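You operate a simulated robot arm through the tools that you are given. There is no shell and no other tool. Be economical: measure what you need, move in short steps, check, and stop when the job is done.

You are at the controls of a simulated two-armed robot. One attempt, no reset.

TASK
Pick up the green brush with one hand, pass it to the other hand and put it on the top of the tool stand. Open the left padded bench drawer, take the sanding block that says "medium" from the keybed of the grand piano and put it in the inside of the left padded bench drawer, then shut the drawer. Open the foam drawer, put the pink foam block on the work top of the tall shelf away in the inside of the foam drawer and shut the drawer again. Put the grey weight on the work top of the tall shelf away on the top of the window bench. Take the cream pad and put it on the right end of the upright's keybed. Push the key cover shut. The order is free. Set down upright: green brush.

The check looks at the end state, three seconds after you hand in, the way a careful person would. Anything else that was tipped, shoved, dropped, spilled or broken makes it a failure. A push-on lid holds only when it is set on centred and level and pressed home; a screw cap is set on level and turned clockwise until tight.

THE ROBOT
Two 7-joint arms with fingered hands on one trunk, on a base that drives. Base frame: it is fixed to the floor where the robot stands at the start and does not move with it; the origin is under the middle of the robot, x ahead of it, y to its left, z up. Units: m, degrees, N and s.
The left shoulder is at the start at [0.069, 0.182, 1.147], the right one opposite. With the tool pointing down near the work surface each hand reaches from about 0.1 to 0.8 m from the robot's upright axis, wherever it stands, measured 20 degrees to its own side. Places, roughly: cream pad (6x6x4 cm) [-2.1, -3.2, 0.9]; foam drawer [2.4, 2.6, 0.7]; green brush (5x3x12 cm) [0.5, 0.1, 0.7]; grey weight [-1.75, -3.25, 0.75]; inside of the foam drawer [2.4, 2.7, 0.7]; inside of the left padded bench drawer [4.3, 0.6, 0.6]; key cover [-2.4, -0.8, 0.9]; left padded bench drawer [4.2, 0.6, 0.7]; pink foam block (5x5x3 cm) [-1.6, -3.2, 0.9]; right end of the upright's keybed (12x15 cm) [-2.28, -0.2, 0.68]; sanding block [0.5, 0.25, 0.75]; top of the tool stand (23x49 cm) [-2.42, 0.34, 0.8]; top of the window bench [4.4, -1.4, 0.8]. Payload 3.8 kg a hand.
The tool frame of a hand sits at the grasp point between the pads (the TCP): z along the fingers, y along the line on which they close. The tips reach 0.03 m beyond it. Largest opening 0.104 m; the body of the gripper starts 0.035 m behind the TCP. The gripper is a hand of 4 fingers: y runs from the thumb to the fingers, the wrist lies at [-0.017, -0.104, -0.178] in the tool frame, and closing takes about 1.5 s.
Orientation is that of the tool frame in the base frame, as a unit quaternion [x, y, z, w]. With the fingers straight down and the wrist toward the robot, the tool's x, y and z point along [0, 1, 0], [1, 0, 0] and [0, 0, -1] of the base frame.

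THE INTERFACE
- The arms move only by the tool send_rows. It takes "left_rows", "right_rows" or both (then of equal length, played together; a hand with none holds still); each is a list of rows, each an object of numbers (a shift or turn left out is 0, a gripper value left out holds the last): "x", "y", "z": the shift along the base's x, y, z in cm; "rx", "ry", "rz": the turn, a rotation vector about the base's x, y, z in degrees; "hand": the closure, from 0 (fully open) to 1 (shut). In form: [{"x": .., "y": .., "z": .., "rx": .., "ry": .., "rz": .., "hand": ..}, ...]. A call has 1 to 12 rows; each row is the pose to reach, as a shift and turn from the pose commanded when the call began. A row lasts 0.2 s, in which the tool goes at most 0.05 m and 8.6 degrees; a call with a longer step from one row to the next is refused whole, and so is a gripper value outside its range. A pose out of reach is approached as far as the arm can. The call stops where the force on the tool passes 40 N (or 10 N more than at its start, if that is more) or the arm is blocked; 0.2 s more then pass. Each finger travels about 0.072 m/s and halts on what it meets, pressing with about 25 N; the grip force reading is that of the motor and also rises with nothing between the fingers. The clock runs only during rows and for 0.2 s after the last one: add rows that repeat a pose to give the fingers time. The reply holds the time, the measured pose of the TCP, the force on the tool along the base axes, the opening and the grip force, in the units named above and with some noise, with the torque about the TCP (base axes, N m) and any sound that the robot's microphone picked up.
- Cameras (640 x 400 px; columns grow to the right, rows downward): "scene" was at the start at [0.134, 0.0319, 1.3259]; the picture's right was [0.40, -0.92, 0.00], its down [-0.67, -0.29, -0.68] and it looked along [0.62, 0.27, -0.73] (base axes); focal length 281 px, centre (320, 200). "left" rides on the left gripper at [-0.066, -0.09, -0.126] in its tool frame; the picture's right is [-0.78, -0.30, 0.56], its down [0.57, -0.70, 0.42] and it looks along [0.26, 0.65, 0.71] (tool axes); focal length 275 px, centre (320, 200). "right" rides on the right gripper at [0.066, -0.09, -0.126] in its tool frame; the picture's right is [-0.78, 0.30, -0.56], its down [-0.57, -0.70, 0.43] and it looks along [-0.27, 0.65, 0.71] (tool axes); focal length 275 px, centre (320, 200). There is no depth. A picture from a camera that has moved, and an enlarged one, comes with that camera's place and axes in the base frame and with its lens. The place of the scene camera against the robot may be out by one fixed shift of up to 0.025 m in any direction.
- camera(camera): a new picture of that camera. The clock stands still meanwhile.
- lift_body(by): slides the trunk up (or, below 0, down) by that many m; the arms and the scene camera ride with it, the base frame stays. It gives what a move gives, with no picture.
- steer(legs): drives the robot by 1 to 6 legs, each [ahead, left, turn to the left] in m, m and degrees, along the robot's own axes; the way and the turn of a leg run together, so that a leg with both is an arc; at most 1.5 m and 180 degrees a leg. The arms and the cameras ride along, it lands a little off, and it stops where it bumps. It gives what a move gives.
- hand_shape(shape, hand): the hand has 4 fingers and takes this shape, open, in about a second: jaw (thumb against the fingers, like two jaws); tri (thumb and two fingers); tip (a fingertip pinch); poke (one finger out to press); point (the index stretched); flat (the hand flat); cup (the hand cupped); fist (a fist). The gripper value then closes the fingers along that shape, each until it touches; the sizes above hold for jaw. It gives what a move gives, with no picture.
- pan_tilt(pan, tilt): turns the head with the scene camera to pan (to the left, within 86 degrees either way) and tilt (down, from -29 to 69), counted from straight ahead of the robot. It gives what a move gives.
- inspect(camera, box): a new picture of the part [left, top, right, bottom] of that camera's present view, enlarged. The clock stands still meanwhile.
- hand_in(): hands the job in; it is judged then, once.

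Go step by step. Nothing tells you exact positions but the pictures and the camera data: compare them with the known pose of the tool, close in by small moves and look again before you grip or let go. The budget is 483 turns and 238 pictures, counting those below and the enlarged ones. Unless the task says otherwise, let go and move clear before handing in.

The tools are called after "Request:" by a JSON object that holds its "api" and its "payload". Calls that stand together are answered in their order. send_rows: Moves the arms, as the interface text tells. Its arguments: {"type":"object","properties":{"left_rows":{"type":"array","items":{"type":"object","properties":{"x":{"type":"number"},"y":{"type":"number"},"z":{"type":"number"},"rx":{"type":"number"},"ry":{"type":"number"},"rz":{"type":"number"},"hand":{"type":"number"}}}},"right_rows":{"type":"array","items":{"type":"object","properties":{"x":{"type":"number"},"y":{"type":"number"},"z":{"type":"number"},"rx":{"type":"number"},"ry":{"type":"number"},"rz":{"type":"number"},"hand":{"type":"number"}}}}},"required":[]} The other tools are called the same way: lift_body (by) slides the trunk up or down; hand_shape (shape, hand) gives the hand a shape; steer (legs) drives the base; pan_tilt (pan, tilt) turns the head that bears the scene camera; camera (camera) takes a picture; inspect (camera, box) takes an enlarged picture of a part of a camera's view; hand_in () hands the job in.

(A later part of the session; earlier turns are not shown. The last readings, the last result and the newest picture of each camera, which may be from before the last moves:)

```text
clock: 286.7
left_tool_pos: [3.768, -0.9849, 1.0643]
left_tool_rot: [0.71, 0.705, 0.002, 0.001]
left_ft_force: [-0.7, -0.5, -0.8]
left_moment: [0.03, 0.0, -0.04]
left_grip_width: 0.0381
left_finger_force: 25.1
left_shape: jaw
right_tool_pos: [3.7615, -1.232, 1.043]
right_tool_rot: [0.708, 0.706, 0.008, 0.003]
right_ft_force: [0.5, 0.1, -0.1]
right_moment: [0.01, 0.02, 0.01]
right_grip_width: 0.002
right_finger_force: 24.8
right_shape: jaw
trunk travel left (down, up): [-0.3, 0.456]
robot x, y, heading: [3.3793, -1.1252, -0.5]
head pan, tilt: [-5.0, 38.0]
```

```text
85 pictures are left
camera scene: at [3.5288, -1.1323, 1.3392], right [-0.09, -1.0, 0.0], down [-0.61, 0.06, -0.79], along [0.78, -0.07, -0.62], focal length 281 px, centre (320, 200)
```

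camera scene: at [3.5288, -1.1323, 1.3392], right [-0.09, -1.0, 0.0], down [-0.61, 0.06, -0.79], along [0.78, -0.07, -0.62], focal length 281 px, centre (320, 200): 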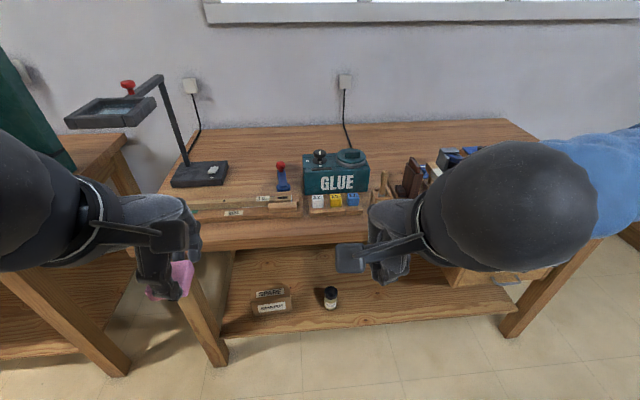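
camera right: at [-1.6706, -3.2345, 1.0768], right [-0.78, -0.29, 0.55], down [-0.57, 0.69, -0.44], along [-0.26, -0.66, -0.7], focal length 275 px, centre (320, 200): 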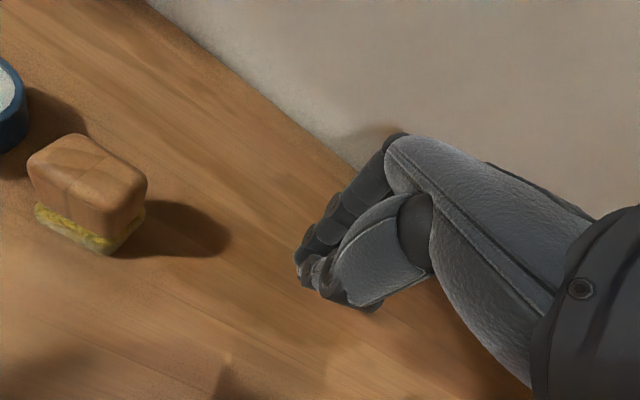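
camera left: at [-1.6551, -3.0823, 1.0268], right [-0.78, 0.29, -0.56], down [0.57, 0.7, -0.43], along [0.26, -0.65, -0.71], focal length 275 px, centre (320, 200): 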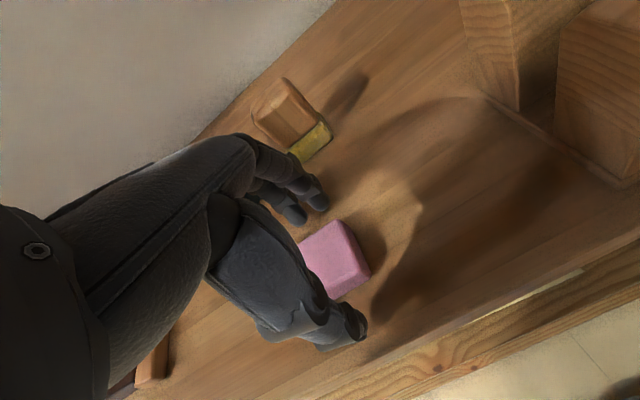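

The bench has a free strip about 8 cm deep along its front edge. I move closer and bring the weight above (4.085, -1.23).

Request:
{"api": "steer", "payload": {"legs": [[0.12, 0, 0.5]]}}

Request:
{"api": "send_rows", "payload": {"right_rows": [{"x": 4}, {"x": 8}, {"x": 12}, {"x": 16}, {"x": 20}, {"x": 20, "z": -4}, {"x": 20, "z": -8}, {"x": 20, "z": -12}, {"x": 20, "z": -15}, {"x": 20, "z": -15}]}}

Request:
{"api": "camera", "payload": {"camera": "scene"}}

Request:
{"api": "camera", "payload": {"camera": "right"}}

```text
clock: 287.9
left_tool_pos: [3.8886, -0.9809, 1.0632]
left_tool_rot: [0.706, 0.708, 0.002, 0.001]
left_ft_force: [1.3, -0.2, -0.4]
left_moment: [-0.02, 0.0, 0.0]
left_grip_width: 0.0382
left_finger_force: 25.2
left_shape: jaw
right_tool_pos: [3.8832, -1.2287, 1.0432]
right_tool_rot: [0.704, 0.71, 0.008, 0.002]
right_ft_force: [-0.2, 0.6, 0.8]
right_moment: [0.0, 0.03, -0.02]
right_grip_width: 0.0018
right_finger_force: 25.1
right_shape: jaw
trunk travel left (down, up): [-0.3, 0.456]
robot x, y, heading: [3.5036, -1.1251, 0.2]
head pan, tilt: [-5.0, 38.0]
```

```text
clock: 290.1
left_tool_pos: [3.8878, -0.9815, 1.065]
left_tool_rot: [0.706, 0.708, 0.002, 0.001]
left_ft_force: [-0.2, 0.3, -1.0]
left_moment: [-0.01, 0.01, 0.02]
left_grip_width: 0.0379
left_finger_force: 24.7
left_shape: jaw
right_tool_pos: [4.0825, -1.2288, 0.8921]
right_tool_rot: [0.704, 0.71, 0.01, 0.003]
right_ft_force: [0.2, 0.1, -0.4]
right_moment: [-0.03, 0.02, 0.03]
right_grip_width: 0.0017
right_finger_force: 25.2
right_shape: jaw
trunk travel left (down, up): [-0.3, 0.456]
robot x, y, heading: [3.4994, -1.1249, 0.2]
head pan, tilt: [-5.0, 38.0]
```

```text
84 pictures are left
camera scene: at [3.649, -1.1305, 1.3392], right [-0.08, -1.0, 0.0], down [-0.61, 0.05, -0.79], along [0.79, -0.06, -0.62], focal length 281 px, centre (320, 200)
```

scene: 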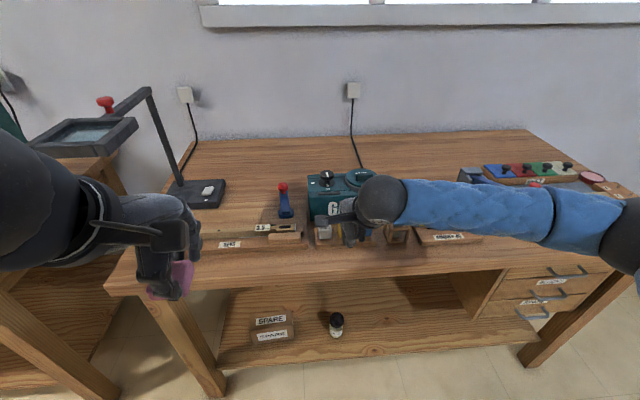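

```text
83 pictures are left
camera right: at [3.9907, -1.1641, 1.0171], right [0.29, -0.78, 0.55], down [-0.69, -0.57, -0.44], along [0.66, -0.25, -0.71], focal length 275 px, centre (320, 200)
```

right: 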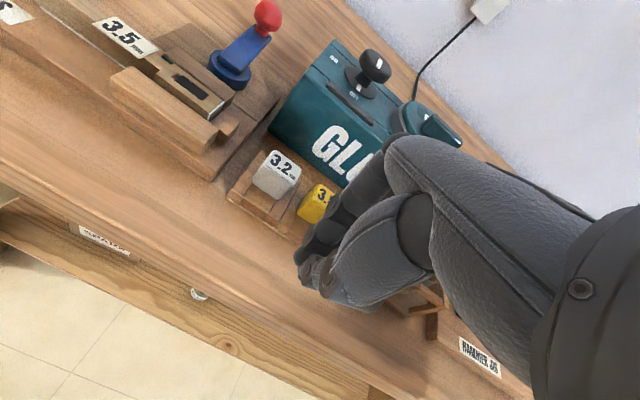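

Request:
{"api": "send_rows", "payload": {"right_rows": [{"x": -1.4}, {"x": -1.4, "z": -2}, {"x": -1.4, "z": -4}, {"x": -1.4, "z": -4.6}, {"x": -1.4, "z": -4.6}]}}

Request:
{"api": "inspect", "payload": {"camera": "right", "box": [160, 140, 420, 360]}}

```text
clock: 291.3
left_tool_pos: [3.8871, -0.9816, 1.0631]
left_tool_rot: [0.706, 0.708, 0.003, 0.001]
left_ft_force: [-0.5, -0.6, 0.5]
left_moment: [0.01, 0.0, 0.01]
left_grip_width: 0.0382
left_finger_force: 25.0
left_shape: jaw
right_tool_pos: [4.0688, -1.2279, 0.8473]
right_tool_rot: [0.704, 0.71, 0.009, 0.004]
right_ft_force: [-0.9, -0.2, 0.3]
right_moment: [-0.01, -0.01, -0.01]
right_grip_width: 0.002
right_finger_force: 25.1
right_shape: jaw
trunk travel left (down, up): [-0.3, 0.456]
robot x, y, heading: [3.4981, -1.1237, 0.3]
head pan, tilt: [-5.0, 38.0]
```

```text
1.82 times, centred on (290, 250) of right
camera zoom: at [3.976, -1.1646, 0.972], right [0.29, -0.78, 0.55], down [-0.69, -0.57, -0.44], along [0.66, -0.25, -0.7], focal length 500 px, centre (374, 109)
```

zoom: 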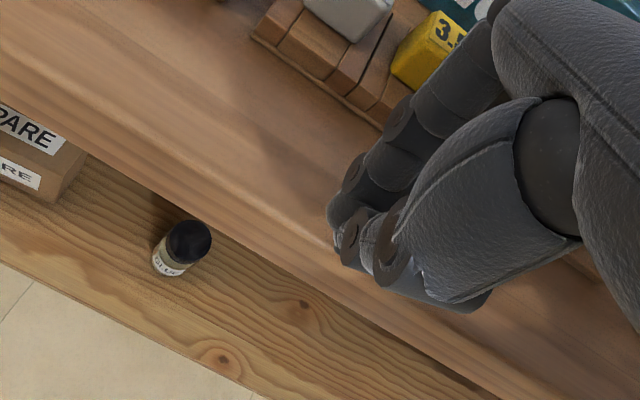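

Request:
{"api": "send_rows", "payload": {"right_rows": [{"x": 1.1}, {"x": 1.1, "z": -0.4}, {"x": 1.1, "z": -0.8}, {"x": 1.1, "z": -0.8}]}}

Request:
{"api": "send_rows", "payload": {"right_rows": [{"z": -0.3}, {"z": -0.6}, {"z": -0.6}]}}

```text
clock: 292.3
left_tool_pos: [3.887, -0.9809, 1.0631]
left_tool_rot: [0.706, 0.708, 0.002, 0.002]
left_ft_force: [0.4, -0.1, -0.4]
left_moment: [0.03, 0.01, 0.0]
left_grip_width: 0.0382
left_finger_force: 25.2
left_shape: jaw
right_tool_pos: [4.0784, -1.2274, 0.8391]
right_tool_rot: [0.704, 0.71, 0.009, 0.003]
right_ft_force: [-0.6, -0.5, 0.4]
right_moment: [0.02, 0.0, 0.0]
right_grip_width: 0.0018
right_finger_force: 25.1
right_shape: jaw
trunk travel left (down, up): [-0.3, 0.456]
robot x, y, heading: [3.5031, -1.122, 0.3]
head pan, tilt: [-5.0, 38.0]
```

```text
clock: 293.1
left_tool_pos: [3.8873, -0.981, 1.0635]
left_tool_rot: [0.706, 0.709, 0.002, 0.001]
left_ft_force: [-0.2, -0.3, -0.1]
left_moment: [-0.03, 0.0, -0.01]
left_grip_width: 0.0381
left_finger_force: 25.0
left_shape: jaw
right_tool_pos: [4.0796, -1.2288, 0.8336]
right_tool_rot: [0.704, 0.71, 0.009, 0.003]
right_ft_force: [0.4, -0.6, 0.1]
right_moment: [0.0, 0.03, 0.0]
right_grip_width: 0.0017
right_finger_force: 25.1
right_shape: jaw
trunk travel left (down, up): [-0.3, 0.456]
robot x, y, heading: [3.5034, -1.1265, 0.2]
head pan, tilt: [-5.0, 38.0]
```

Request:
{"api": "send_rows", "payload": {"right_rows": [{"z": -0.3}, {"z": -0.6}, {"z": -0.6}]}}

Request:
{"api": "inspect", "payload": {"camera": "right", "box": [160, 140, 420, 360]}}

```text
clock: 293.9
left_tool_pos: [3.8866, -0.98, 1.0654]
left_tool_rot: [0.706, 0.708, 0.003, 0.001]
left_ft_force: [1.2, -0.1, 0.7]
left_moment: [0.01, -0.03, -0.03]
left_grip_width: 0.038
left_finger_force: 25.2
left_shape: jaw
right_tool_pos: [4.0805, -1.2287, 0.8316]
right_tool_rot: [0.704, 0.71, 0.012, 0.005]
right_ft_force: [0.3, -1.0, 16.7]
right_moment: [-0.24, -0.23, -0.04]
right_grip_width: 0.003
right_finger_force: 25.6
right_shape: jaw
trunk travel left (down, up): [-0.3, 0.456]
robot x, y, heading: [3.5023, -1.1237, 0.4]
head pan, tilt: [-5.0, 38.0]
```

```text
1.82 times, centred on (290, 250) of right
camera zoom: at [3.9867, -1.1649, 0.9552], right [0.29, -0.78, 0.56], down [-0.69, -0.57, -0.45], along [0.67, -0.25, -0.7], focal length 500 px, centre (374, 109)
```

zoom: 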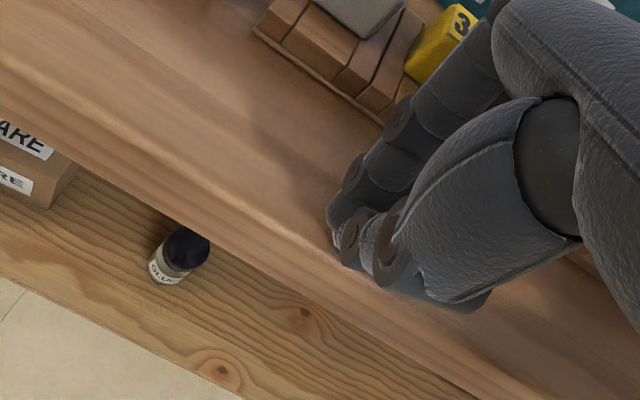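

Contact through the cube, well inside the edge. I ease off and open.

Request:
{"api": "send_rows", "payload": {"right_rows": [{"z": 0.4}, {"z": 0.4, "hand": 0.9}, {"z": 0.4, "hand": 0.8}, {"z": 0.4, "hand": 0.7}, {"z": 0.4, "hand": 0.7}, {"z": 2, "hand": 0.7}, {"z": 4, "hand": 0.7}, {"z": 8}, {"z": 12}, {"z": 15, "x": -3}, {"z": 15, "x": -7}]}}

Request:
{"api": "camera", "payload": {"camera": "right"}}

Request:
{"api": "inspect", "payload": {"camera": "scene", "box": [250, 160, 450, 300]}}

```text
clock: 296.3
left_tool_pos: [3.8862, -0.9802, 1.0622]
left_tool_rot: [0.706, 0.708, 0.002, 0.001]
left_ft_force: [-0.3, 0.3, 0.2]
left_moment: [-0.02, 0.0, 0.0]
left_grip_width: 0.0381
left_finger_force: 25.2
left_shape: jaw
right_tool_pos: [4.0072, -1.2285, 0.9777]
right_tool_rot: [0.704, 0.71, 0.009, 0.002]
right_ft_force: [-0.5, 1.0, 0.8]
right_moment: [0.03, -0.03, 0.01]
right_grip_width: 0.031
right_finger_force: 0.2
right_shape: jaw
trunk travel left (down, up): [-0.3, 0.456]
robot x, y, heading: [3.5013, -1.1243, 0.2]
head pan, tilt: [-5.0, 38.0]
```

```text
80 pictures are left
camera right: at [3.9143, -1.164, 1.1034], right [0.29, -0.78, 0.56], down [-0.69, -0.57, -0.44], along [0.66, -0.25, -0.7], focal length 275 px, centre (320, 200)
```

right: 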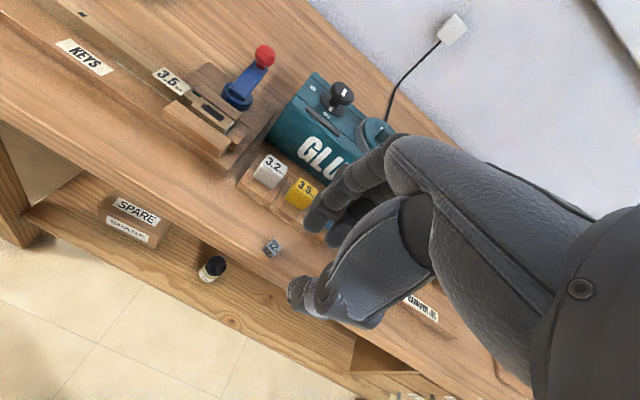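

```text
2.86 times, centred on (350, 230) of scene
camera zoom: at [3.6489, -1.1306, 1.3392], right [-0.08, -1.0, 0.0], down [-0.61, 0.05, -0.79], along [0.79, -0.06, -0.62], focal length 804 px, centre (234, 114)
```

zoom: 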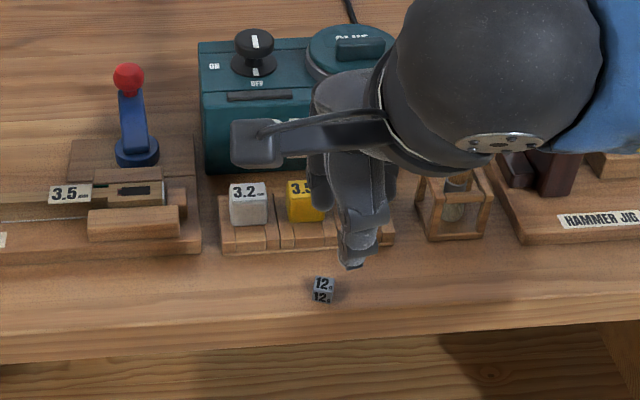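

The weight sits on the window bench. Now to the foam drawer with the pink foam in the left hand: back off, turn left and look.

Request:
{"api": "send_rows", "payload": {"right_rows": [{"z": 4, "x": -2}, {"z": 7, "x": -5}, {"z": 8, "x": -9}, {"z": 8, "x": -12}, {"z": 8, "x": -12}]}}

Request:
{"api": "steer", "payload": {"legs": [[-0.3, 0.1, 0], [0, 0, 90], [1.3, 0.1, 0]]}}

Request:
{"api": "pan_tilt", "payload": {"pan": 5, "tilt": 25}}

Request:
{"api": "camera", "payload": {"camera": "scene"}}

```text
clock: 297.5
left_tool_pos: [3.8863, -0.9803, 1.0634]
left_tool_rot: [0.705, 0.709, 0.002, 0.001]
left_ft_force: [0.1, 0.2, -0.1]
left_moment: [-0.04, 0.0, 0.02]
left_grip_width: 0.038
left_finger_force: 25.2
left_shape: jaw
right_tool_pos: [3.8874, -1.2286, 1.0557]
right_tool_rot: [0.704, 0.71, 0.009, 0.003]
right_ft_force: [0.5, 0.3, -0.4]
right_moment: [-0.02, 0.0, -0.02]
right_grip_width: 0.031
right_finger_force: 0.1
right_shape: jaw
trunk travel left (down, up): [-0.3, 0.456]
robot x, y, heading: [3.4974, -1.1227, 0.2]
head pan, tilt: [-5.0, 38.0]
```

```text
clock: 309.7
left_tool_pos: [2.9562, 0.6709, 1.063]
left_tool_rot: [-0.001, 1.0, 0.002, 0.0]
left_ft_force: [-0.2, -1.3, 0.3]
left_moment: [0.01, -0.01, 0.01]
left_grip_width: 0.0378
left_finger_force: 24.5
left_shape: jaw
right_tool_pos: [3.2035, 0.6709, 1.0557]
right_tool_rot: [-0.003, 1.0, 0.009, -0.004]
right_ft_force: [0.2, -0.8, -0.1]
right_moment: [0.02, 0.0, -0.01]
right_grip_width: 0.0308
right_finger_force: 0.1
right_shape: jaw
trunk travel left (down, up): [-0.3, 0.456]
robot x, y, heading: [3.0959, 0.2883, 90.4]
head pan, tilt: [-5.0, 38.0]
```

```text
clock: 310.4
left_tool_pos: [2.9568, 0.6705, 1.0629]
left_tool_rot: [-0.001, 1.0, 0.003, -0.001]
left_ft_force: [0.1, -0.4, 0.1]
left_moment: [-0.03, 0.0, -0.03]
left_grip_width: 0.0376
left_finger_force: 25.3
left_shape: jaw
right_tool_pos: [3.204, 0.671, 1.0563]
right_tool_rot: [-0.004, 1.0, 0.01, -0.004]
right_ft_force: [-0.3, 0.5, 0.8]
right_moment: [0.01, 0.0, -0.01]
right_grip_width: 0.0311
right_finger_force: 0.1
right_shape: jaw
trunk travel left (down, up): [-0.3, 0.456]
robot x, y, heading: [3.0979, 0.2894, 90.2]
head pan, tilt: [5.0, 25.0]
```

```text
78 pictures are left
camera scene: at [3.0784, 0.4498, 1.3594], right [1.0, 0.09, 0.0], down [0.04, -0.42, -0.91], along [-0.08, 0.9, -0.42], focal length 281 px, centre (320, 200)
```

scene: 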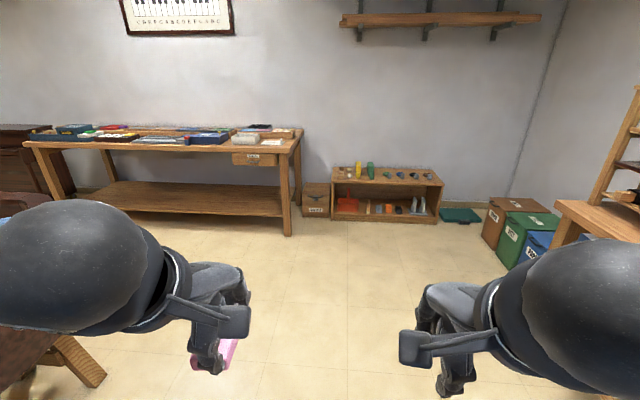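

Request:
{"api": "inspect", "payload": {"camera": "scene", "box": [200, 120, 320, 195]}}

```text
5.33 times, centred on (260, 158) of scene
camera zoom: at [3.0784, 0.4498, 1.3594], right [1.0, 0.09, 0.0], down [0.04, -0.42, -0.91], along [-0.08, 0.9, -0.42], focal length 1500 px, centre (640, 427)
```

zoom: 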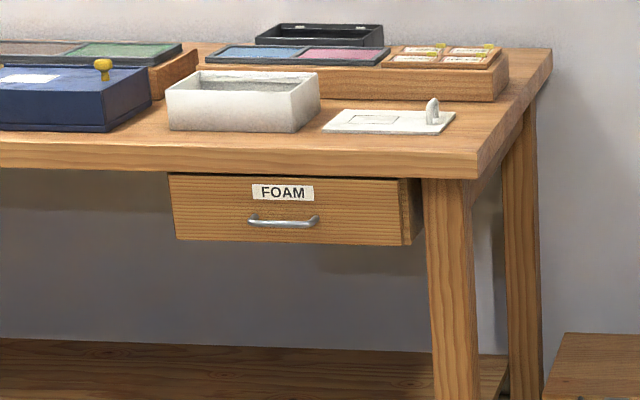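

The FOAM drawer with its bar handle is at about (2.36, 2.55, 0.70). I drive in front of it.

Request:
{"api": "steer", "payload": {"legs": [[1.0, 0.4, 0], [0.45, 0.5, 0]]}}

Request:
{"api": "pan_tilt", "payload": {"pan": -5, "tilt": 40}}

Request:
{"api": "camera", "payload": {"camera": "scene"}}

```text
clock: 319.3
left_tool_pos: [2.0351, 2.1064, 1.0651]
left_tool_rot: [0.002, 1.0, 0.002, -0.001]
left_ft_force: [0.4, -0.6, -0.2]
left_moment: [0.03, 0.02, 0.0]
left_grip_width: 0.0379
left_finger_force: 25.0
left_shape: jaw
right_tool_pos: [2.2822, 2.1049, 1.0549]
right_tool_rot: [0.0, 1.0, 0.008, -0.004]
right_ft_force: [0.2, 0.7, 0.1]
right_moment: [-0.02, -0.01, 0.0]
right_grip_width: 0.0311
right_finger_force: 0.1
right_shape: jaw
trunk travel left (down, up): [-0.3, 0.456]
robot x, y, heading: [2.1732, 1.7165, 89.8]
head pan, tilt: [5.0, 25.0]
```

```text
clock: 320.0
left_tool_pos: [2.0339, 2.1053, 1.0635]
left_tool_rot: [0.002, 1.0, 0.003, 0.0]
left_ft_force: [-0.3, 0.0, -0.5]
left_moment: [-0.01, -0.01, 0.0]
left_grip_width: 0.0379
left_finger_force: 24.6
left_shape: jaw
right_tool_pos: [2.2827, 2.1035, 1.0549]
right_tool_rot: [0.0, 1.0, 0.009, -0.005]
right_ft_force: [-0.4, -0.5, -0.7]
right_moment: [-0.02, 0.04, -0.02]
right_grip_width: 0.0313
right_finger_force: 0.0
right_shape: jaw
trunk travel left (down, up): [-0.3, 0.456]
robot x, y, heading: [2.1749, 1.7199, 90.0]
head pan, tilt: [-5.0, 40.0]
```

```text
76 pictures are left
camera scene: at [2.1706, 1.8769, 1.3362], right [1.0, -0.09, 0.0], down [-0.06, -0.64, -0.77], along [0.07, 0.76, -0.64], focal length 281 px, centre (320, 200)
```

scene: 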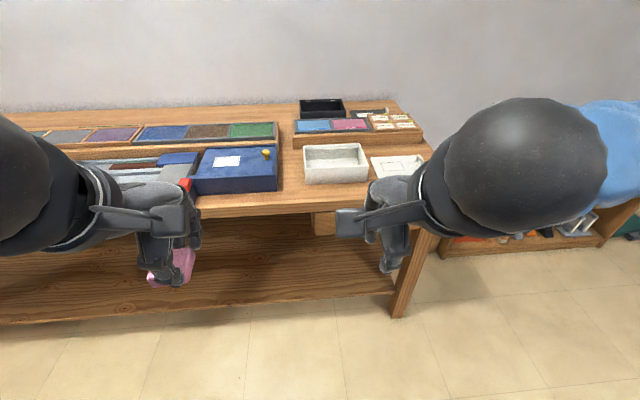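

I pitch the right hand to point forward (thumb below, fingers above) while open.

Request:
{"api": "send_rows", "payload": {"right_rows": [{"y": 3, "rx": 8, "hand": 0.1}, {"y": 6, "rx": 16}, {"y": 9, "rx": 24}, {"y": 12, "rx": 32}, {"y": 12, "rx": 40}, {"y": 12, "rx": 48}, {"y": 12, "rx": 56}, {"y": 12, "rx": 64}, {"y": 12, "rx": 72}, {"y": 12, "rx": 80}, {"y": 12, "rx": 80}]}}

Request:
{"api": "send_rows", "payload": {"right_rows": [{"z": -4}, {"z": -8}, {"z": -12}, {"z": -16}, {"z": -20}, {"z": -24}, {"z": -28}, {"z": -32}, {"z": -34}, {"z": -34}]}}

Request:
{"api": "camera", "payload": {"camera": "right"}}

Request:
{"api": "camera", "payload": {"camera": "scene"}}

```text
clock: 322.4
left_tool_pos: [2.0355, 2.1056, 1.0632]
left_tool_rot: [0.003, 1.0, 0.003, -0.001]
left_ft_force: [-0.1, 0.1, -0.4]
left_moment: [0.01, 0.02, 0.01]
left_grip_width: 0.0382
left_finger_force: 24.7
left_shape: jaw
right_tool_pos: [2.2125, 2.2652, 1.1344]
right_tool_rot: [-0.003, 0.761, 0.649, -0.003]
right_ft_force: [-0.7, -0.2, -0.3]
right_moment: [0.0, 0.03, 0.02]
right_grip_width: 0.0934
right_finger_force: 0.0
right_shape: jaw
right hand out of reach, approached as far as the arm can: row 8, 9, 10, 11
trunk travel left (down, up): [-0.3, 0.456]
robot x, y, heading: [2.1725, 1.7204, 89.8]
head pan, tilt: [-5.0, 40.0]
```

```text
clock: 324.6
left_tool_pos: [2.0356, 2.1061, 1.0658]
left_tool_rot: [0.003, 1.0, 0.002, -0.001]
left_ft_force: [0.1, 0.3, 0.1]
left_moment: [-0.02, 0.01, -0.01]
left_grip_width: 0.0377
left_finger_force: 25.0
left_shape: jaw
right_tool_pos: [2.1157, 2.2796, 1.0028]
right_tool_rot: [0.013, 0.781, 0.624, 0.002]
right_ft_force: [-0.2, 0.2, 0.3]
right_moment: [0.03, 0.04, 0.0]
right_grip_width: 0.0937
right_finger_force: 0.0
right_shape: jaw
right hand out of reach, approached as far as the arm can: row 1, 2, 3, 4, 5, 6, 7, 8, 9, 10
trunk travel left (down, up): [-0.3, 0.456]
robot x, y, heading: [2.176, 1.7189, 90.0]
head pan, tilt: [-5.0, 40.0]
```

```text
75 pictures are left
camera right: at [2.046, 2.1387, 0.9436], right [0.77, -0.49, 0.4], down [0.57, 0.25, -0.79], along [0.29, 0.83, 0.47], focal length 275 px, centre (320, 200)
```

right: 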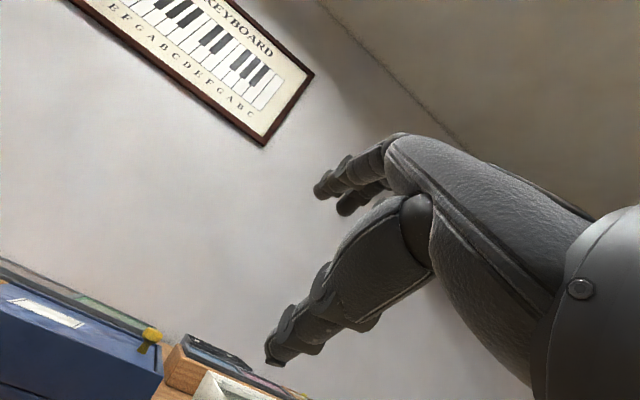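

```text
74 pictures are left
camera scene: at [2.1707, 1.8766, 1.3362], right [1.0, -0.09, 0.0], down [-0.06, -0.64, -0.77], along [0.07, 0.76, -0.64], focal length 281 px, centre (320, 200)
```

scene: 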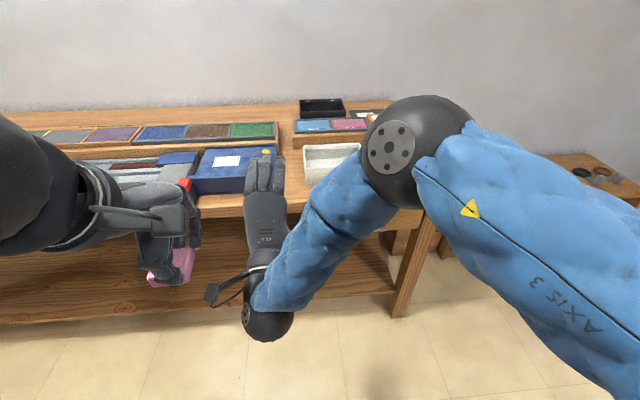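

That horizontal pose is at the arm's limit. I go to a 45° pitch instead (hooking the bar from above-front), which suits the arm better.

Request:
{"api": "send_rows", "payload": {"right_rows": [{"rx": -7, "z": 2}, {"rx": -14, "z": 4, "x": 1}, {"rx": -21, "z": 6, "x": 2}, {"rx": -28, "z": 8, "x": 4}, {"rx": -35, "z": 10, "x": 6}, {"rx": -35, "z": 10, "x": 8}, {"rx": -35, "z": 10, "x": 8}]}}

Request:
{"api": "camera", "payload": {"camera": "scene"}}

```text
clock: 326.2
left_tool_pos: [2.0337, 2.1046, 1.0635]
left_tool_rot: [0.002, 1.0, 0.003, -0.001]
left_ft_force: [-0.6, -0.9, -0.1]
left_moment: [0.03, -0.01, 0.02]
left_grip_width: 0.035
left_finger_force: 25.2
left_shape: jaw
right_tool_pos: [2.191, 2.2855, 1.1055]
right_tool_rot: [0.011, 0.933, 0.361, 0.004]
right_ft_force: [-0.6, -0.1, 0.6]
right_moment: [0.0, 0.02, 0.0]
right_grip_width: 0.0934
right_finger_force: 0.1
right_shape: jaw
trunk travel left (down, up): [-0.3, 0.456]
robot x, y, heading: [2.1717, 1.716, 89.7]
head pan, tilt: [-5.0, 40.0]
```

```text
73 pictures are left
camera scene: at [2.1703, 1.8767, 1.3362], right [1.0, -0.09, 0.0], down [-0.06, -0.64, -0.77], along [0.07, 0.76, -0.64], focal length 281 px, centre (320, 200)
```

scene: 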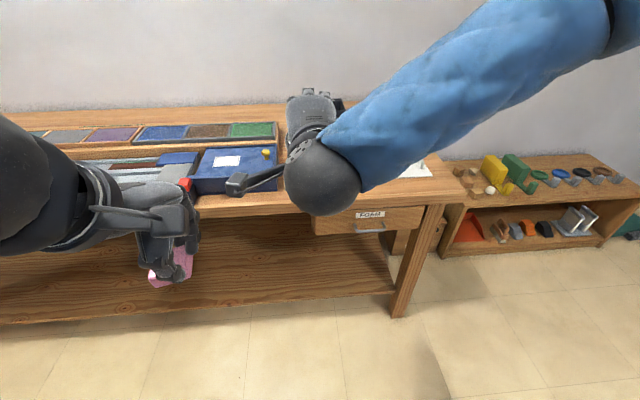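

Request:
{"api": "send_rows", "payload": {"right_rows": [{"x": 2.5, "y": 0.5, "z": -3.8}, {"x": 5, "y": 1, "z": -7.6}, {"x": 7.5, "y": 1.5, "z": -11.4}, {"x": 10, "y": 2, "z": -15.2}, {"x": 12.5, "y": 2.5, "z": -19}, {"x": 15, "y": 3, "z": -22.8}, {"x": 17.5, "y": 4, "z": -26.6}, {"x": 19.4, "y": 5, "z": -29}, {"x": 19.4, "y": 5, "z": -29}]}}

Request:
{"api": "camera", "payload": {"camera": "right"}}

Request:
{"api": "camera", "payload": {"camera": "scene"}}

```text
clock: 328.2
left_tool_pos: [2.0339, 2.1041, 1.0634]
left_tool_rot: [0.003, 1.0, 0.002, -0.001]
left_ft_force: [-0.4, -1.0, 0.4]
left_moment: [-0.01, 0.02, 0.01]
left_grip_width: 0.0353
left_finger_force: 24.7
left_shape: jaw
right_tool_pos: [2.2661, 2.3424, 0.885]
right_tool_rot: [0.037, 0.939, 0.341, 0.023]
right_ft_force: [-0.1, -0.2, -0.2]
right_moment: [0.01, -0.01, -0.02]
right_grip_width: 0.0932
right_finger_force: 0.0
right_shape: jaw
right hand out of reach, approached as far as the arm can: row 4, 5, 6, 7, 8, 9
trunk travel left (down, up): [-0.3, 0.456]
robot x, y, heading: [2.1759, 1.7193, 89.9]
head pan, tilt: [-5.0, 40.0]
```

```text
72 pictures are left
camera right: at [2.1865, 2.199, 0.9228], right [0.75, -0.2, 0.63], down [0.56, -0.31, -0.77], along [0.35, 0.93, -0.12], focal length 275 px, centre (320, 200)
```

right: 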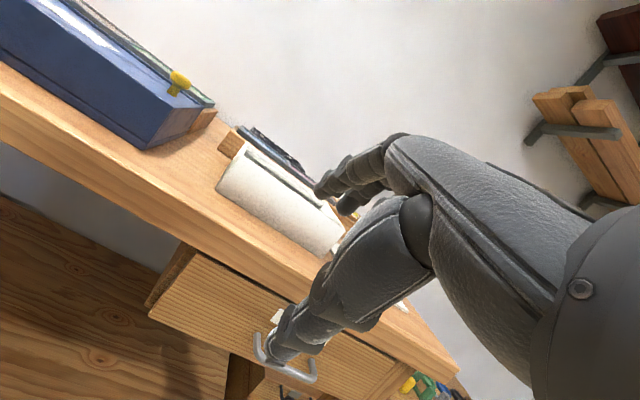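

```text
71 pictures are left
camera scene: at [2.1702, 1.8755, 1.3364], right [1.0, -0.09, 0.0], down [-0.06, -0.64, -0.77], along [0.07, 0.76, -0.64], focal length 281 px, centre (320, 200)
```

scene: 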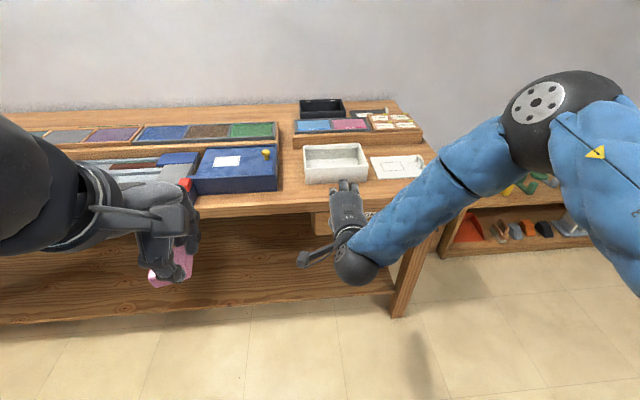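

The trunk is too high for a forward-pointing hand. I pull the hand back a bit and lower the trunk by 0.28 m.

Request:
{"api": "send_rows", "payload": {"right_rows": [{"y": -3, "z": 3}, {"y": -6, "z": 6}, {"y": -6, "z": 10}, {"y": -6, "z": 10}]}}

Request:
{"api": "lift_body", "payload": {"by": -0.27}}

Request:
{"api": "send_rows", "payload": {"right_rows": [{"x": 3, "y": 1}, {"x": 6, "y": 3}, {"x": 9, "y": 4}, {"x": 11, "y": 6, "rx": 4, "rz": -3}, {"x": 11, "y": 6, "z": 2, "rx": 8, "rz": -4}, {"x": 11, "y": 6, "z": 3, "rx": 12, "rz": -4}, {"x": 11, "y": 6, "z": 3, "rx": 12, "rz": -4}]}}

Request:
{"api": "camera", "payload": {"camera": "right"}}

Request:
{"api": "camera", "payload": {"camera": "scene"}}

```text
clock: 329.2
left_tool_pos: [2.0337, 2.1051, 1.0636]
left_tool_rot: [0.002, 1.0, 0.002, -0.001]
left_ft_force: [-0.4, 0.4, -0.1]
left_moment: [-0.01, 0.0, -0.01]
left_grip_width: 0.0351
left_finger_force: 25.0
left_shape: jaw
right_tool_pos: [2.2656, 2.2825, 0.9887]
right_tool_rot: [0.038, 0.939, 0.34, 0.024]
right_ft_force: [0.8, 0.2, 0.7]
right_moment: [-0.01, -0.01, -0.03]
right_grip_width: 0.0933
right_finger_force: 0.1
right_shape: jaw
trunk travel left (down, up): [-0.3, 0.456]
robot x, y, heading: [2.1741, 1.7184, 89.9]
head pan, tilt: [-5.0, 40.0]
```

```text
clock: 332.0
left_tool_pos: [2.0343, 2.1761, 0.6947]
left_tool_rot: [0.003, 0.988, -0.155, -0.002]
left_ft_force: [-0.5, 0.0, 1.1]
left_moment: [0.03, 0.01, -0.01]
left_grip_width: 0.0349
left_finger_force: 25.1
left_shape: jaw
right_tool_pos: [2.2669, 2.2819, 0.7218]
right_tool_rot: [0.038, 0.939, 0.341, 0.023]
right_ft_force: [-0.7, -1.2, -0.7]
right_moment: [-0.02, 0.03, -0.02]
right_grip_width: 0.0937
right_finger_force: 0.0
right_shape: jaw
trunk travel left (down, up): [-0.03, 0.726]
robot x, y, heading: [2.1716, 1.7192, 90.0]
head pan, tilt: [-5.0, 40.0]
```

```text
clock: 333.6
left_tool_pos: [2.0344, 2.1762, 0.6941]
left_tool_rot: [0.003, 0.988, -0.155, -0.001]
left_ft_force: [0.4, -0.5, 0.3]
left_moment: [0.0, 0.0, -0.01]
left_grip_width: 0.0352
left_finger_force: 25.3
left_shape: jaw
right_tool_pos: [2.3472, 2.337, 0.7656]
right_tool_rot: [0.074, 0.897, 0.435, 0.032]
right_ft_force: [0.2, 0.1, -0.2]
right_moment: [0.0, 0.02, 0.0]
right_grip_width: 0.0936
right_finger_force: 0.0
right_shape: jaw
right hand out of reach, approached as far as the arm can: row 3, 4, 5, 6, 7
trunk travel left (down, up): [-0.03, 0.726]
robot x, y, heading: [2.1735, 1.7221, 89.8]
head pan, tilt: [-5.0, 40.0]
```

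```text
70 pictures are left
camera right: at [2.258, 2.1947, 0.7729], right [0.73, -0.38, 0.57], down [0.54, -0.19, -0.82], along [0.42, 0.91, 0.07], focal length 275 px, centre (320, 200)
```

right: 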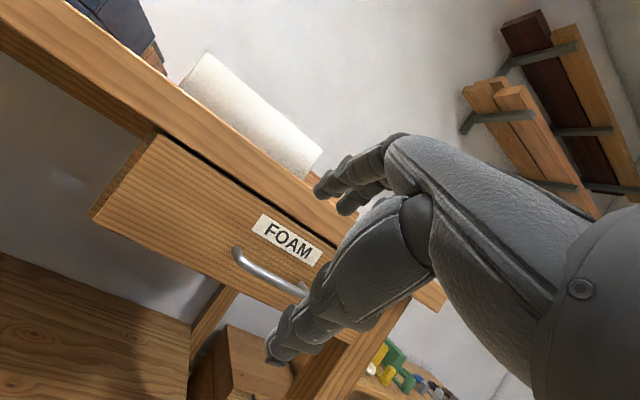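

```text
69 pictures are left
camera scene: at [2.1709, 2.0236, 1.0531], right [1.0, -0.09, 0.0], down [-0.06, -0.64, -0.77], along [0.07, 0.76, -0.64], focal length 281 px, centre (320, 200)
```

scene: 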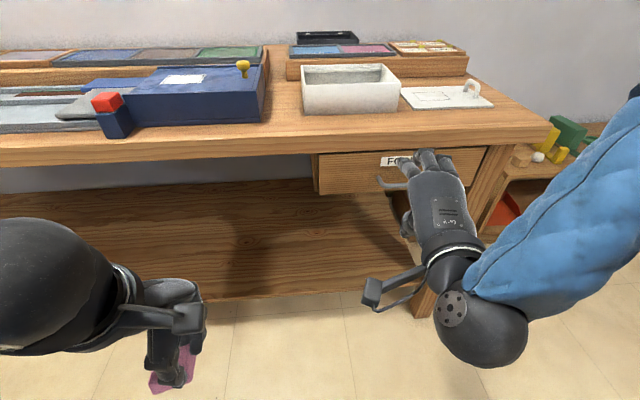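

The bar's centre is at about (2.39, 2.475, 0.70). I shift the base 4 cm right and bring the hand to a pre-hook pose.

Request:
{"api": "steer", "payload": {"legs": [[0, -0.04, 0]]}}

Request:
{"api": "send_rows", "payload": {"right_rows": [{"y": 1, "z": -1.5}, {"y": 2, "z": -3}, {"y": 4, "z": -4.2}, {"y": 5.8, "z": -5.2}, {"y": 5.8, "z": -5.2}]}}

Request:
{"api": "camera", "payload": {"camera": "right"}}

```text
clock: 334.5
left_tool_pos: [2.0747, 2.1765, 0.6954]
left_tool_rot: [0.003, 0.988, -0.155, -0.001]
left_ft_force: [0.0, -0.3, -1.3]
left_moment: [0.0, -0.02, -0.02]
left_grip_width: 0.0351
left_finger_force: 24.8
left_shape: jaw
right_tool_pos: [2.3868, 2.3364, 0.7638]
right_tool_rot: [0.073, 0.897, 0.435, 0.031]
right_ft_force: [1.2, 0.1, -0.9]
right_moment: [0.0, -0.01, -0.01]
right_grip_width: 0.0936
right_finger_force: 0.0
right_shape: jaw
trunk travel left (down, up): [-0.03, 0.726]
robot x, y, heading: [2.2161, 1.7185, 89.8]
head pan, tilt: [-5.0, 40.0]
```

```text
clock: 335.7
left_tool_pos: [2.0758, 2.1765, 0.6947]
left_tool_rot: [0.003, 0.988, -0.155, -0.001]
left_ft_force: [-0.3, -0.4, -0.4]
left_moment: [-0.02, -0.01, -0.01]
left_grip_width: 0.035
left_finger_force: 25.1
left_shape: jaw
right_tool_pos: [2.3604, 2.3914, 0.7259]
right_tool_rot: [0.076, 0.897, 0.434, 0.034]
right_ft_force: [0.3, -0.1, 1.1]
right_moment: [0.0, -0.02, -0.02]
right_grip_width: 0.0933
right_finger_force: 0.1
right_shape: jaw
right hand out of reach, approached as far as the arm can: row 1, 2, 3, 4, 5
trunk travel left (down, up): [-0.03, 0.726]
robot x, y, heading: [2.2149, 1.721, 89.8]
head pan, tilt: [-5.0, 40.0]
```

```text
68 pictures are left
camera right: at [2.2696, 2.25, 0.7346], right [0.73, -0.38, 0.57], down [0.54, -0.2, -0.82], along [0.42, 0.9, 0.06], focal length 275 px, centre (320, 200)
```

right: 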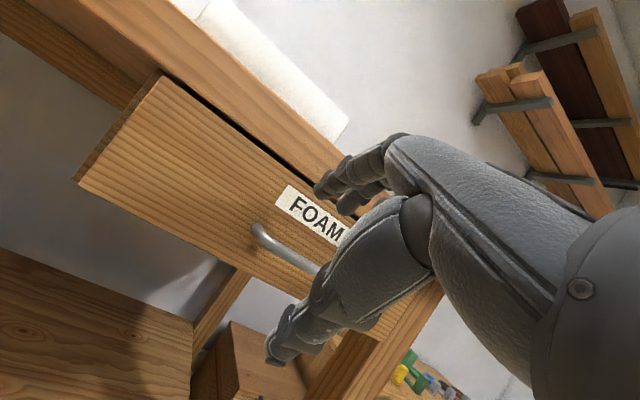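

Request:
{"api": "send_rows", "payload": {"right_rows": [{"x": -2}, {"x": -4}, {"x": -5}, {"x": -5, "z": -1.5}, {"x": -5, "z": -3}, {"x": -5, "z": -4.5}, {"x": -5, "z": -4.5}]}}

```text
clock: 337.3
left_tool_pos: [2.0748, 2.176, 0.6953]
left_tool_rot: [0.002, 0.988, -0.154, 0.0]
left_ft_force: [0.4, -0.5, -0.6]
left_moment: [0.03, 0.01, -0.05]
left_grip_width: 0.0353
left_finger_force: 24.8
left_shape: jaw
right_tool_pos: [2.3118, 2.3909, 0.6823]
right_tool_rot: [0.074, 0.896, 0.436, 0.033]
right_ft_force: [0.1, 0.2, 0.4]
right_moment: [0.03, 0.02, -0.01]
right_grip_width: 0.0935
right_finger_force: 0.0
right_shape: jaw
trunk travel left (down, up): [-0.03, 0.726]
robot x, y, heading: [2.2174, 1.7172, 90.2]
head pan, tilt: [-5.0, 40.0]
```

With the hand nearer my centreline it reaches lower. I raise slightly, shift the base right 7 cm, then slide in along the finger direction.

Request:
{"api": "send_rows", "payload": {"right_rows": [{"z": 1.5}, {"z": 3.2}, {"z": 3.2}]}}

Request:
{"api": "steer", "payload": {"legs": [[0, -0.07, 0]]}}

Request:
{"api": "camera", "payload": {"camera": "right"}}

Request:
{"api": "camera", "payload": {"camera": "scene"}}

```text
clock: 338.1
left_tool_pos: [2.0752, 2.1772, 0.6942]
left_tool_rot: [0.003, 0.988, -0.154, -0.001]
left_ft_force: [-0.2, 0.4, -0.3]
left_moment: [0.0, 0.03, 0.01]
left_grip_width: 0.0351
left_finger_force: 25.1
left_shape: jaw
right_tool_pos: [2.3114, 2.3903, 0.7124]
right_tool_rot: [0.073, 0.897, 0.435, 0.032]
right_ft_force: [0.5, -1.2, 0.1]
right_moment: [0.02, 0.01, 0.0]
right_grip_width: 0.0935
right_finger_force: 0.1
right_shape: jaw
trunk travel left (down, up): [-0.03, 0.726]
robot x, y, heading: [2.2157, 1.7218, 89.6]
head pan, tilt: [-5.0, 40.0]
```

```text
clock: 339.1
left_tool_pos: [2.1459, 2.1763, 0.6948]
left_tool_rot: [0.003, 0.988, -0.154, -0.001]
left_ft_force: [0.9, -0.3, 0.1]
left_moment: [0.03, -0.03, -0.01]
left_grip_width: 0.0351
left_finger_force: 24.8
left_shape: jaw
right_tool_pos: [2.3822, 2.3905, 0.7131]
right_tool_rot: [0.074, 0.897, 0.434, 0.032]
right_ft_force: [-0.4, -0.2, 0.4]
right_moment: [-0.02, 0.02, 0.03]
right_grip_width: 0.0934
right_finger_force: 0.1
right_shape: jaw
trunk travel left (down, up): [-0.03, 0.726]
robot x, y, heading: [2.2871, 1.7229, 89.6]
head pan, tilt: [-5.0, 40.0]
```

```text
67 pictures are left
camera right: at [2.292, 2.2487, 0.7212], right [0.73, -0.38, 0.57], down [0.54, -0.19, -0.82], along [0.42, 0.91, 0.07], focal length 275 px, centre (320, 200)
```

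right: 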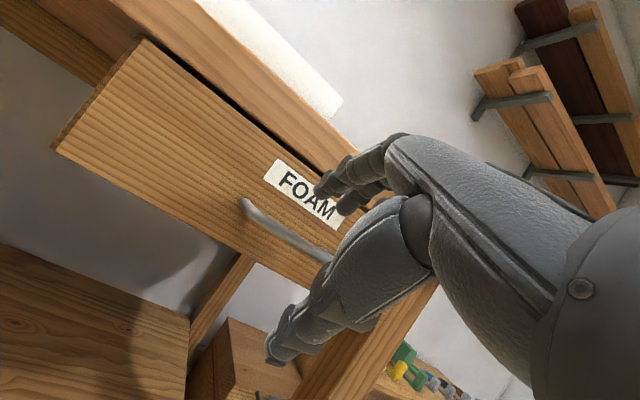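

```text
66 pictures are left
camera scene: at [2.2815, 2.0232, 1.0531], right [1.0, -0.09, 0.0], down [-0.06, -0.64, -0.77], along [0.07, 0.76, -0.64], focal length 281 px, centre (320, 200)
```

scene: 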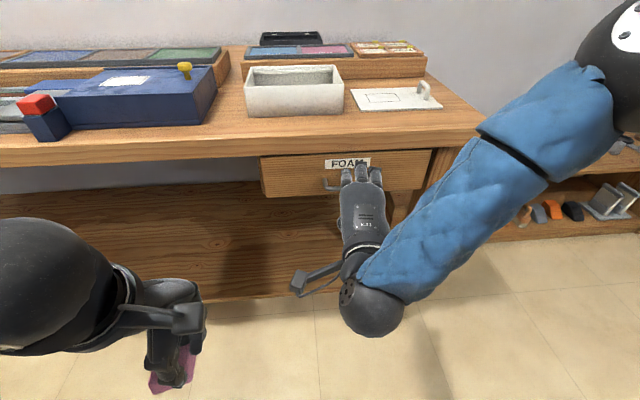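

Request:
{"api": "send_rows", "payload": {"right_rows": [{"y": 1.3, "z": -0.5}, {"y": 2.6, "z": -1.2}, {"y": 3.8, "z": -2.2}, {"y": 5, "z": -3.2}, {"y": 5, "z": -3.6}, {"y": 5, "z": -3.6}]}}

Request:
{"api": "camera", "payload": {"camera": "right"}}

Request:
{"api": "inspect", "payload": {"camera": "scene", "box": [260, 130, 440, 260]}}

```text
clock: 340.0
left_tool_pos: [2.1464, 2.1723, 0.6956]
left_tool_rot: [0.004, 0.988, -0.153, -0.002]
left_ft_force: [0.2, -0.4, -0.5]
left_moment: [0.0, -0.01, 0.0]
left_grip_width: 0.0349
left_finger_force: 24.8
left_shape: jaw
right_tool_pos: [2.3811, 2.4259, 0.6922]
right_tool_rot: [0.073, 0.895, 0.438, 0.031]
right_ft_force: [2.2, -22.1, 6.7]
right_moment: [1.03, 0.13, -0.06]
right_grip_width: 0.0935
right_finger_force: 0.1
right_shape: jaw
trunk travel left (down, up): [-0.03, 0.726]
robot x, y, heading: [2.2829, 1.7201, 89.7]
head pan, tilt: [-5.0, 40.0]
stopped in row 4 (right hand): the force on the tool passed its limit at 47 N (the readings are from after the stop); the commanded pose is now the measured one
```

```text
65 pictures are left
camera right: at [2.2916, 2.2838, 0.699], right [0.73, -0.38, 0.57], down [0.54, -0.18, -0.82], along [0.41, 0.91, 0.07], focal length 275 px, centre (320, 200)
```

right: 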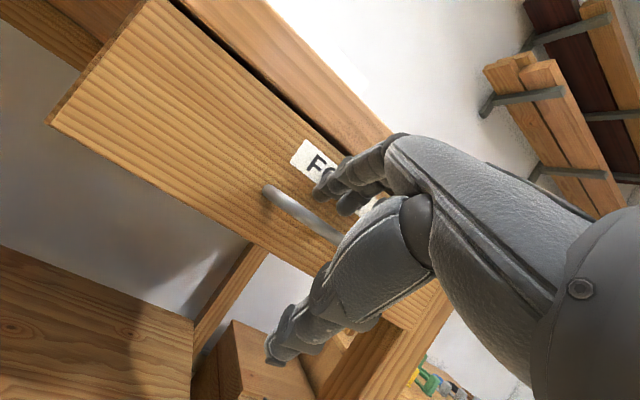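

```text
3.08 times, centred on (350, 195) of scene
camera zoom: at [2.282, 2.0201, 1.0541], right [1.0, -0.09, 0.0], down [-0.06, -0.64, -0.77], along [0.07, 0.76, -0.64], focal length 865 px, centre (228, 215)
```

zoom: 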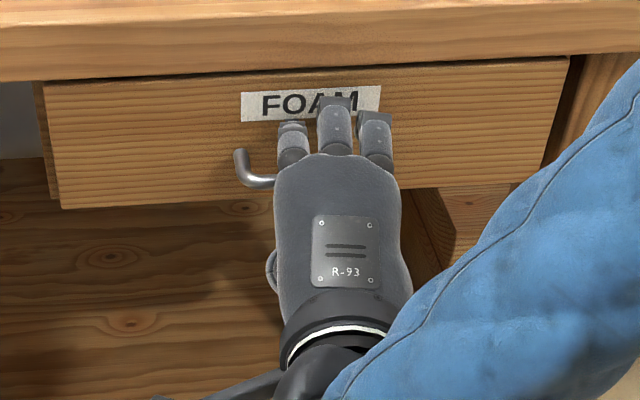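

Fingertips touch the drawer face just above the bar. I drop down behind the bar and close on it.

Request:
{"api": "send_rows", "payload": {"right_rows": [{"y": -0.5}, {"y": -0.5, "z": -0.8}, {"y": -0.5, "z": -1.6}, {"y": -0.5, "z": -1.6, "hand": 0.4}, {"y": -0.5, "z": -1.6, "hand": 0.7}, {"y": -0.5, "z": -1.6, "hand": 1}, {"y": -0.5, "z": -1.6, "hand": 1}, {"y": -0.5, "z": -1.6, "hand": 1}, {"y": -0.5, "z": -1.6, "hand": 1}]}}

Request:
{"api": "camera", "payload": {"camera": "right"}}

```text
clock: 342.0
left_tool_pos: [2.1457, 2.1763, 0.6955]
left_tool_rot: [0.003, 0.988, -0.155, -0.001]
left_ft_force: [-0.4, -0.3, -0.4]
left_moment: [0.03, -0.01, 0.0]
left_grip_width: 0.035
left_finger_force: 25.1
left_shape: jaw
right_tool_pos: [2.3812, 2.4237, 0.6745]
right_tool_rot: [0.074, 0.896, 0.437, 0.032]
right_ft_force: [0.6, 1.3, 4.3]
right_moment: [0.0, -0.11, 0.09]
right_grip_width: 0.0056
right_finger_force: 25.1
right_shape: jaw
trunk travel left (down, up): [-0.03, 0.726]
robot x, y, heading: [2.2848, 1.7202, 89.8]
head pan, tilt: [-5.0, 40.0]
```

```text
63 pictures are left
camera right: at [2.291, 2.2822, 0.6815], right [0.73, -0.38, 0.57], down [0.54, -0.19, -0.82], along [0.42, 0.91, 0.07], focal length 275 px, centre (320, 200)
```

right: 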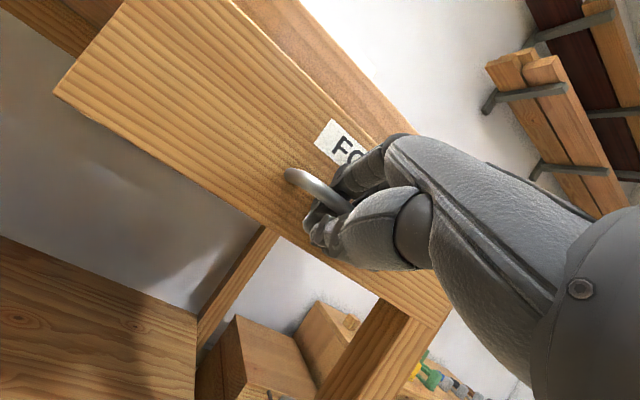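

The bar is gripped. I pull gently.

Request:
{"api": "send_rows", "payload": {"right_rows": [{"y": -1}, {"y": -2}, {"y": -3.5}, {"y": -5}, {"y": -5}]}}

Request:
{"api": "inspect", "payload": {"camera": "scene", "box": [220, 110, 460, 280]}}

```text
clock: 343.2
left_tool_pos: [2.1457, 2.1762, 0.6948]
left_tool_rot: [0.003, 0.988, -0.155, -0.001]
left_ft_force: [-0.1, 1.3, 0.3]
left_moment: [0.02, 0.03, 0.02]
left_grip_width: 0.0351
left_finger_force: 24.8
left_shape: jaw
right_tool_pos: [2.3819, 2.3744, 0.6745]
right_tool_rot: [0.073, 0.896, 0.437, 0.031]
right_ft_force: [0.9, -0.7, 2.8]
right_moment: [0.0, -0.11, 0.06]
right_grip_width: 0.0059
right_finger_force: 24.5
right_shape: jaw
trunk travel left (down, up): [-0.03, 0.726]
robot x, y, heading: [2.2799, 1.7169, 89.8]
head pan, tilt: [-5.0, 40.0]
```

```text
2.35 times, centred on (340, 195) of scene
camera zoom: at [2.2816, 2.0228, 1.0532], right [1.0, -0.09, 0.0], down [-0.06, -0.64, -0.77], along [0.07, 0.76, -0.64], focal length 662 px, centre (273, 212)
```

zoom: 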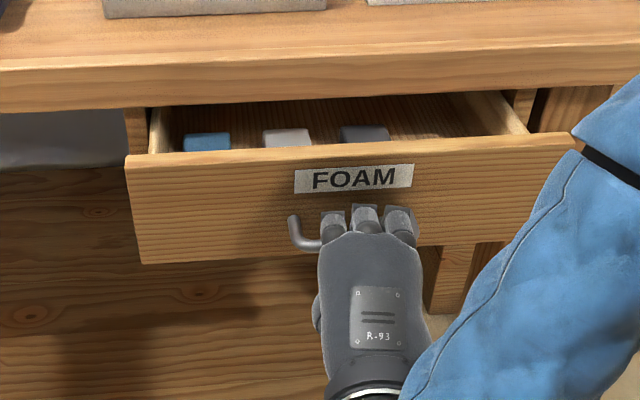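

The drawer slides out easily. I pull it further by backing the base 15 cm.

Request:
{"api": "steer", "payload": {"legs": [[-0.15, 0, 0]]}}

Request:
{"api": "camera", "payload": {"camera": "scene"}}

```text
clock: 344.6
left_tool_pos: [2.1437, 2.0229, 0.694]
left_tool_rot: [0.003, 0.988, -0.154, -0.001]
left_ft_force: [-0.5, 0.6, -0.6]
left_moment: [0.02, 0.01, 0.0]
left_grip_width: 0.0351
left_finger_force: 25.2
left_shape: jaw
right_tool_pos: [2.3785, 2.2227, 0.6755]
right_tool_rot: [0.072, 0.896, 0.437, 0.03]
right_ft_force: [2.0, -0.6, 4.4]
right_moment: [0.02, -0.03, 0.07]
right_grip_width: 0.0055
right_finger_force: 25.0
right_shape: jaw
trunk travel left (down, up): [-0.03, 0.726]
robot x, y, heading: [2.2814, 1.5667, 89.9]
head pan, tilt: [-5.0, 40.0]
```

```text
61 pictures are left
camera scene: at [2.2805, 1.8704, 1.0532], right [1.0, -0.09, 0.0], down [-0.06, -0.64, -0.77], along [0.07, 0.76, -0.64], focal length 281 px, centre (320, 200)
```

scene: 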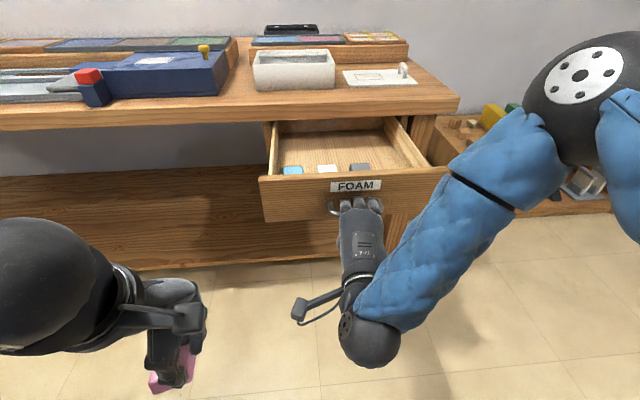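

The drawer is open ~20 cm with free space behind the other foam pieces. I release the handle, back the right hand off and raise the trunk again.

Request:
{"api": "send_rows", "payload": {"right_rows": [{"hand": 0.7}, {"hand": 0.4}, {"hand": 0.1}, {"hand": 0}, {"hand": 0}, {"y": -2, "z": 1.5}, {"y": -4, "z": 3}, {"y": -7, "z": 4}, {"y": -7, "z": 4}]}}

Request:
{"api": "lift_body", "payload": {"by": 0.27}}

Request:
{"api": "camera", "payload": {"camera": "scene"}}

```text
clock: 346.6
left_tool_pos: [2.1453, 2.0227, 0.6937]
left_tool_rot: [0.003, 0.988, -0.155, -0.001]
left_ft_force: [-0.7, -0.1, -0.1]
left_moment: [-0.03, 0.02, -0.03]
left_grip_width: 0.0351
left_finger_force: 25.2
left_shape: jaw
right_tool_pos: [2.379, 2.15, 0.7139]
right_tool_rot: [0.074, 0.896, 0.437, 0.032]
right_ft_force: [-0.3, -0.9, -0.2]
right_moment: [-0.02, 0.03, -0.01]
right_grip_width: 0.1037
right_finger_force: 0.1
right_shape: jaw
trunk travel left (down, up): [-0.03, 0.726]
robot x, y, heading: [2.2857, 1.5734, 89.9]
head pan, tilt: [-5.0, 40.0]
```

```text
clock: 349.3
left_tool_pos: [2.144, 2.0238, 0.9644]
left_tool_rot: [0.003, 0.988, -0.155, -0.002]
left_ft_force: [-0.3, -0.3, 0.2]
left_moment: [0.0, -0.02, -0.03]
left_grip_width: 0.035
left_finger_force: 25.1
left_shape: jaw
right_tool_pos: [2.3788, 2.1526, 0.9839]
right_tool_rot: [0.073, 0.896, 0.437, 0.031]
right_ft_force: [0.7, -0.2, -0.2]
right_moment: [0.0, 0.0, 0.02]
right_grip_width: 0.1034
right_finger_force: 0.1
right_shape: jaw
trunk travel left (down, up): [-0.3, 0.456]
robot x, y, heading: [2.2867, 1.5684, 89.9]
head pan, tilt: [-5.0, 40.0]
```

```text
60 pictures are left
camera scene: at [2.28, 1.7243, 1.336], right [1.0, -0.09, 0.0], down [-0.06, -0.64, -0.77], along [0.07, 0.76, -0.64], focal length 281 px, centre (320, 200)
```

scene: 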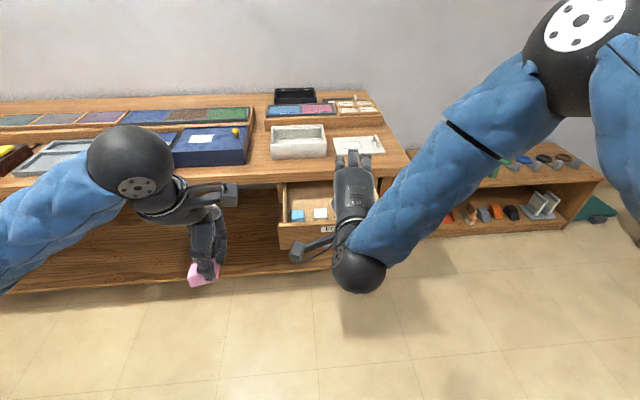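

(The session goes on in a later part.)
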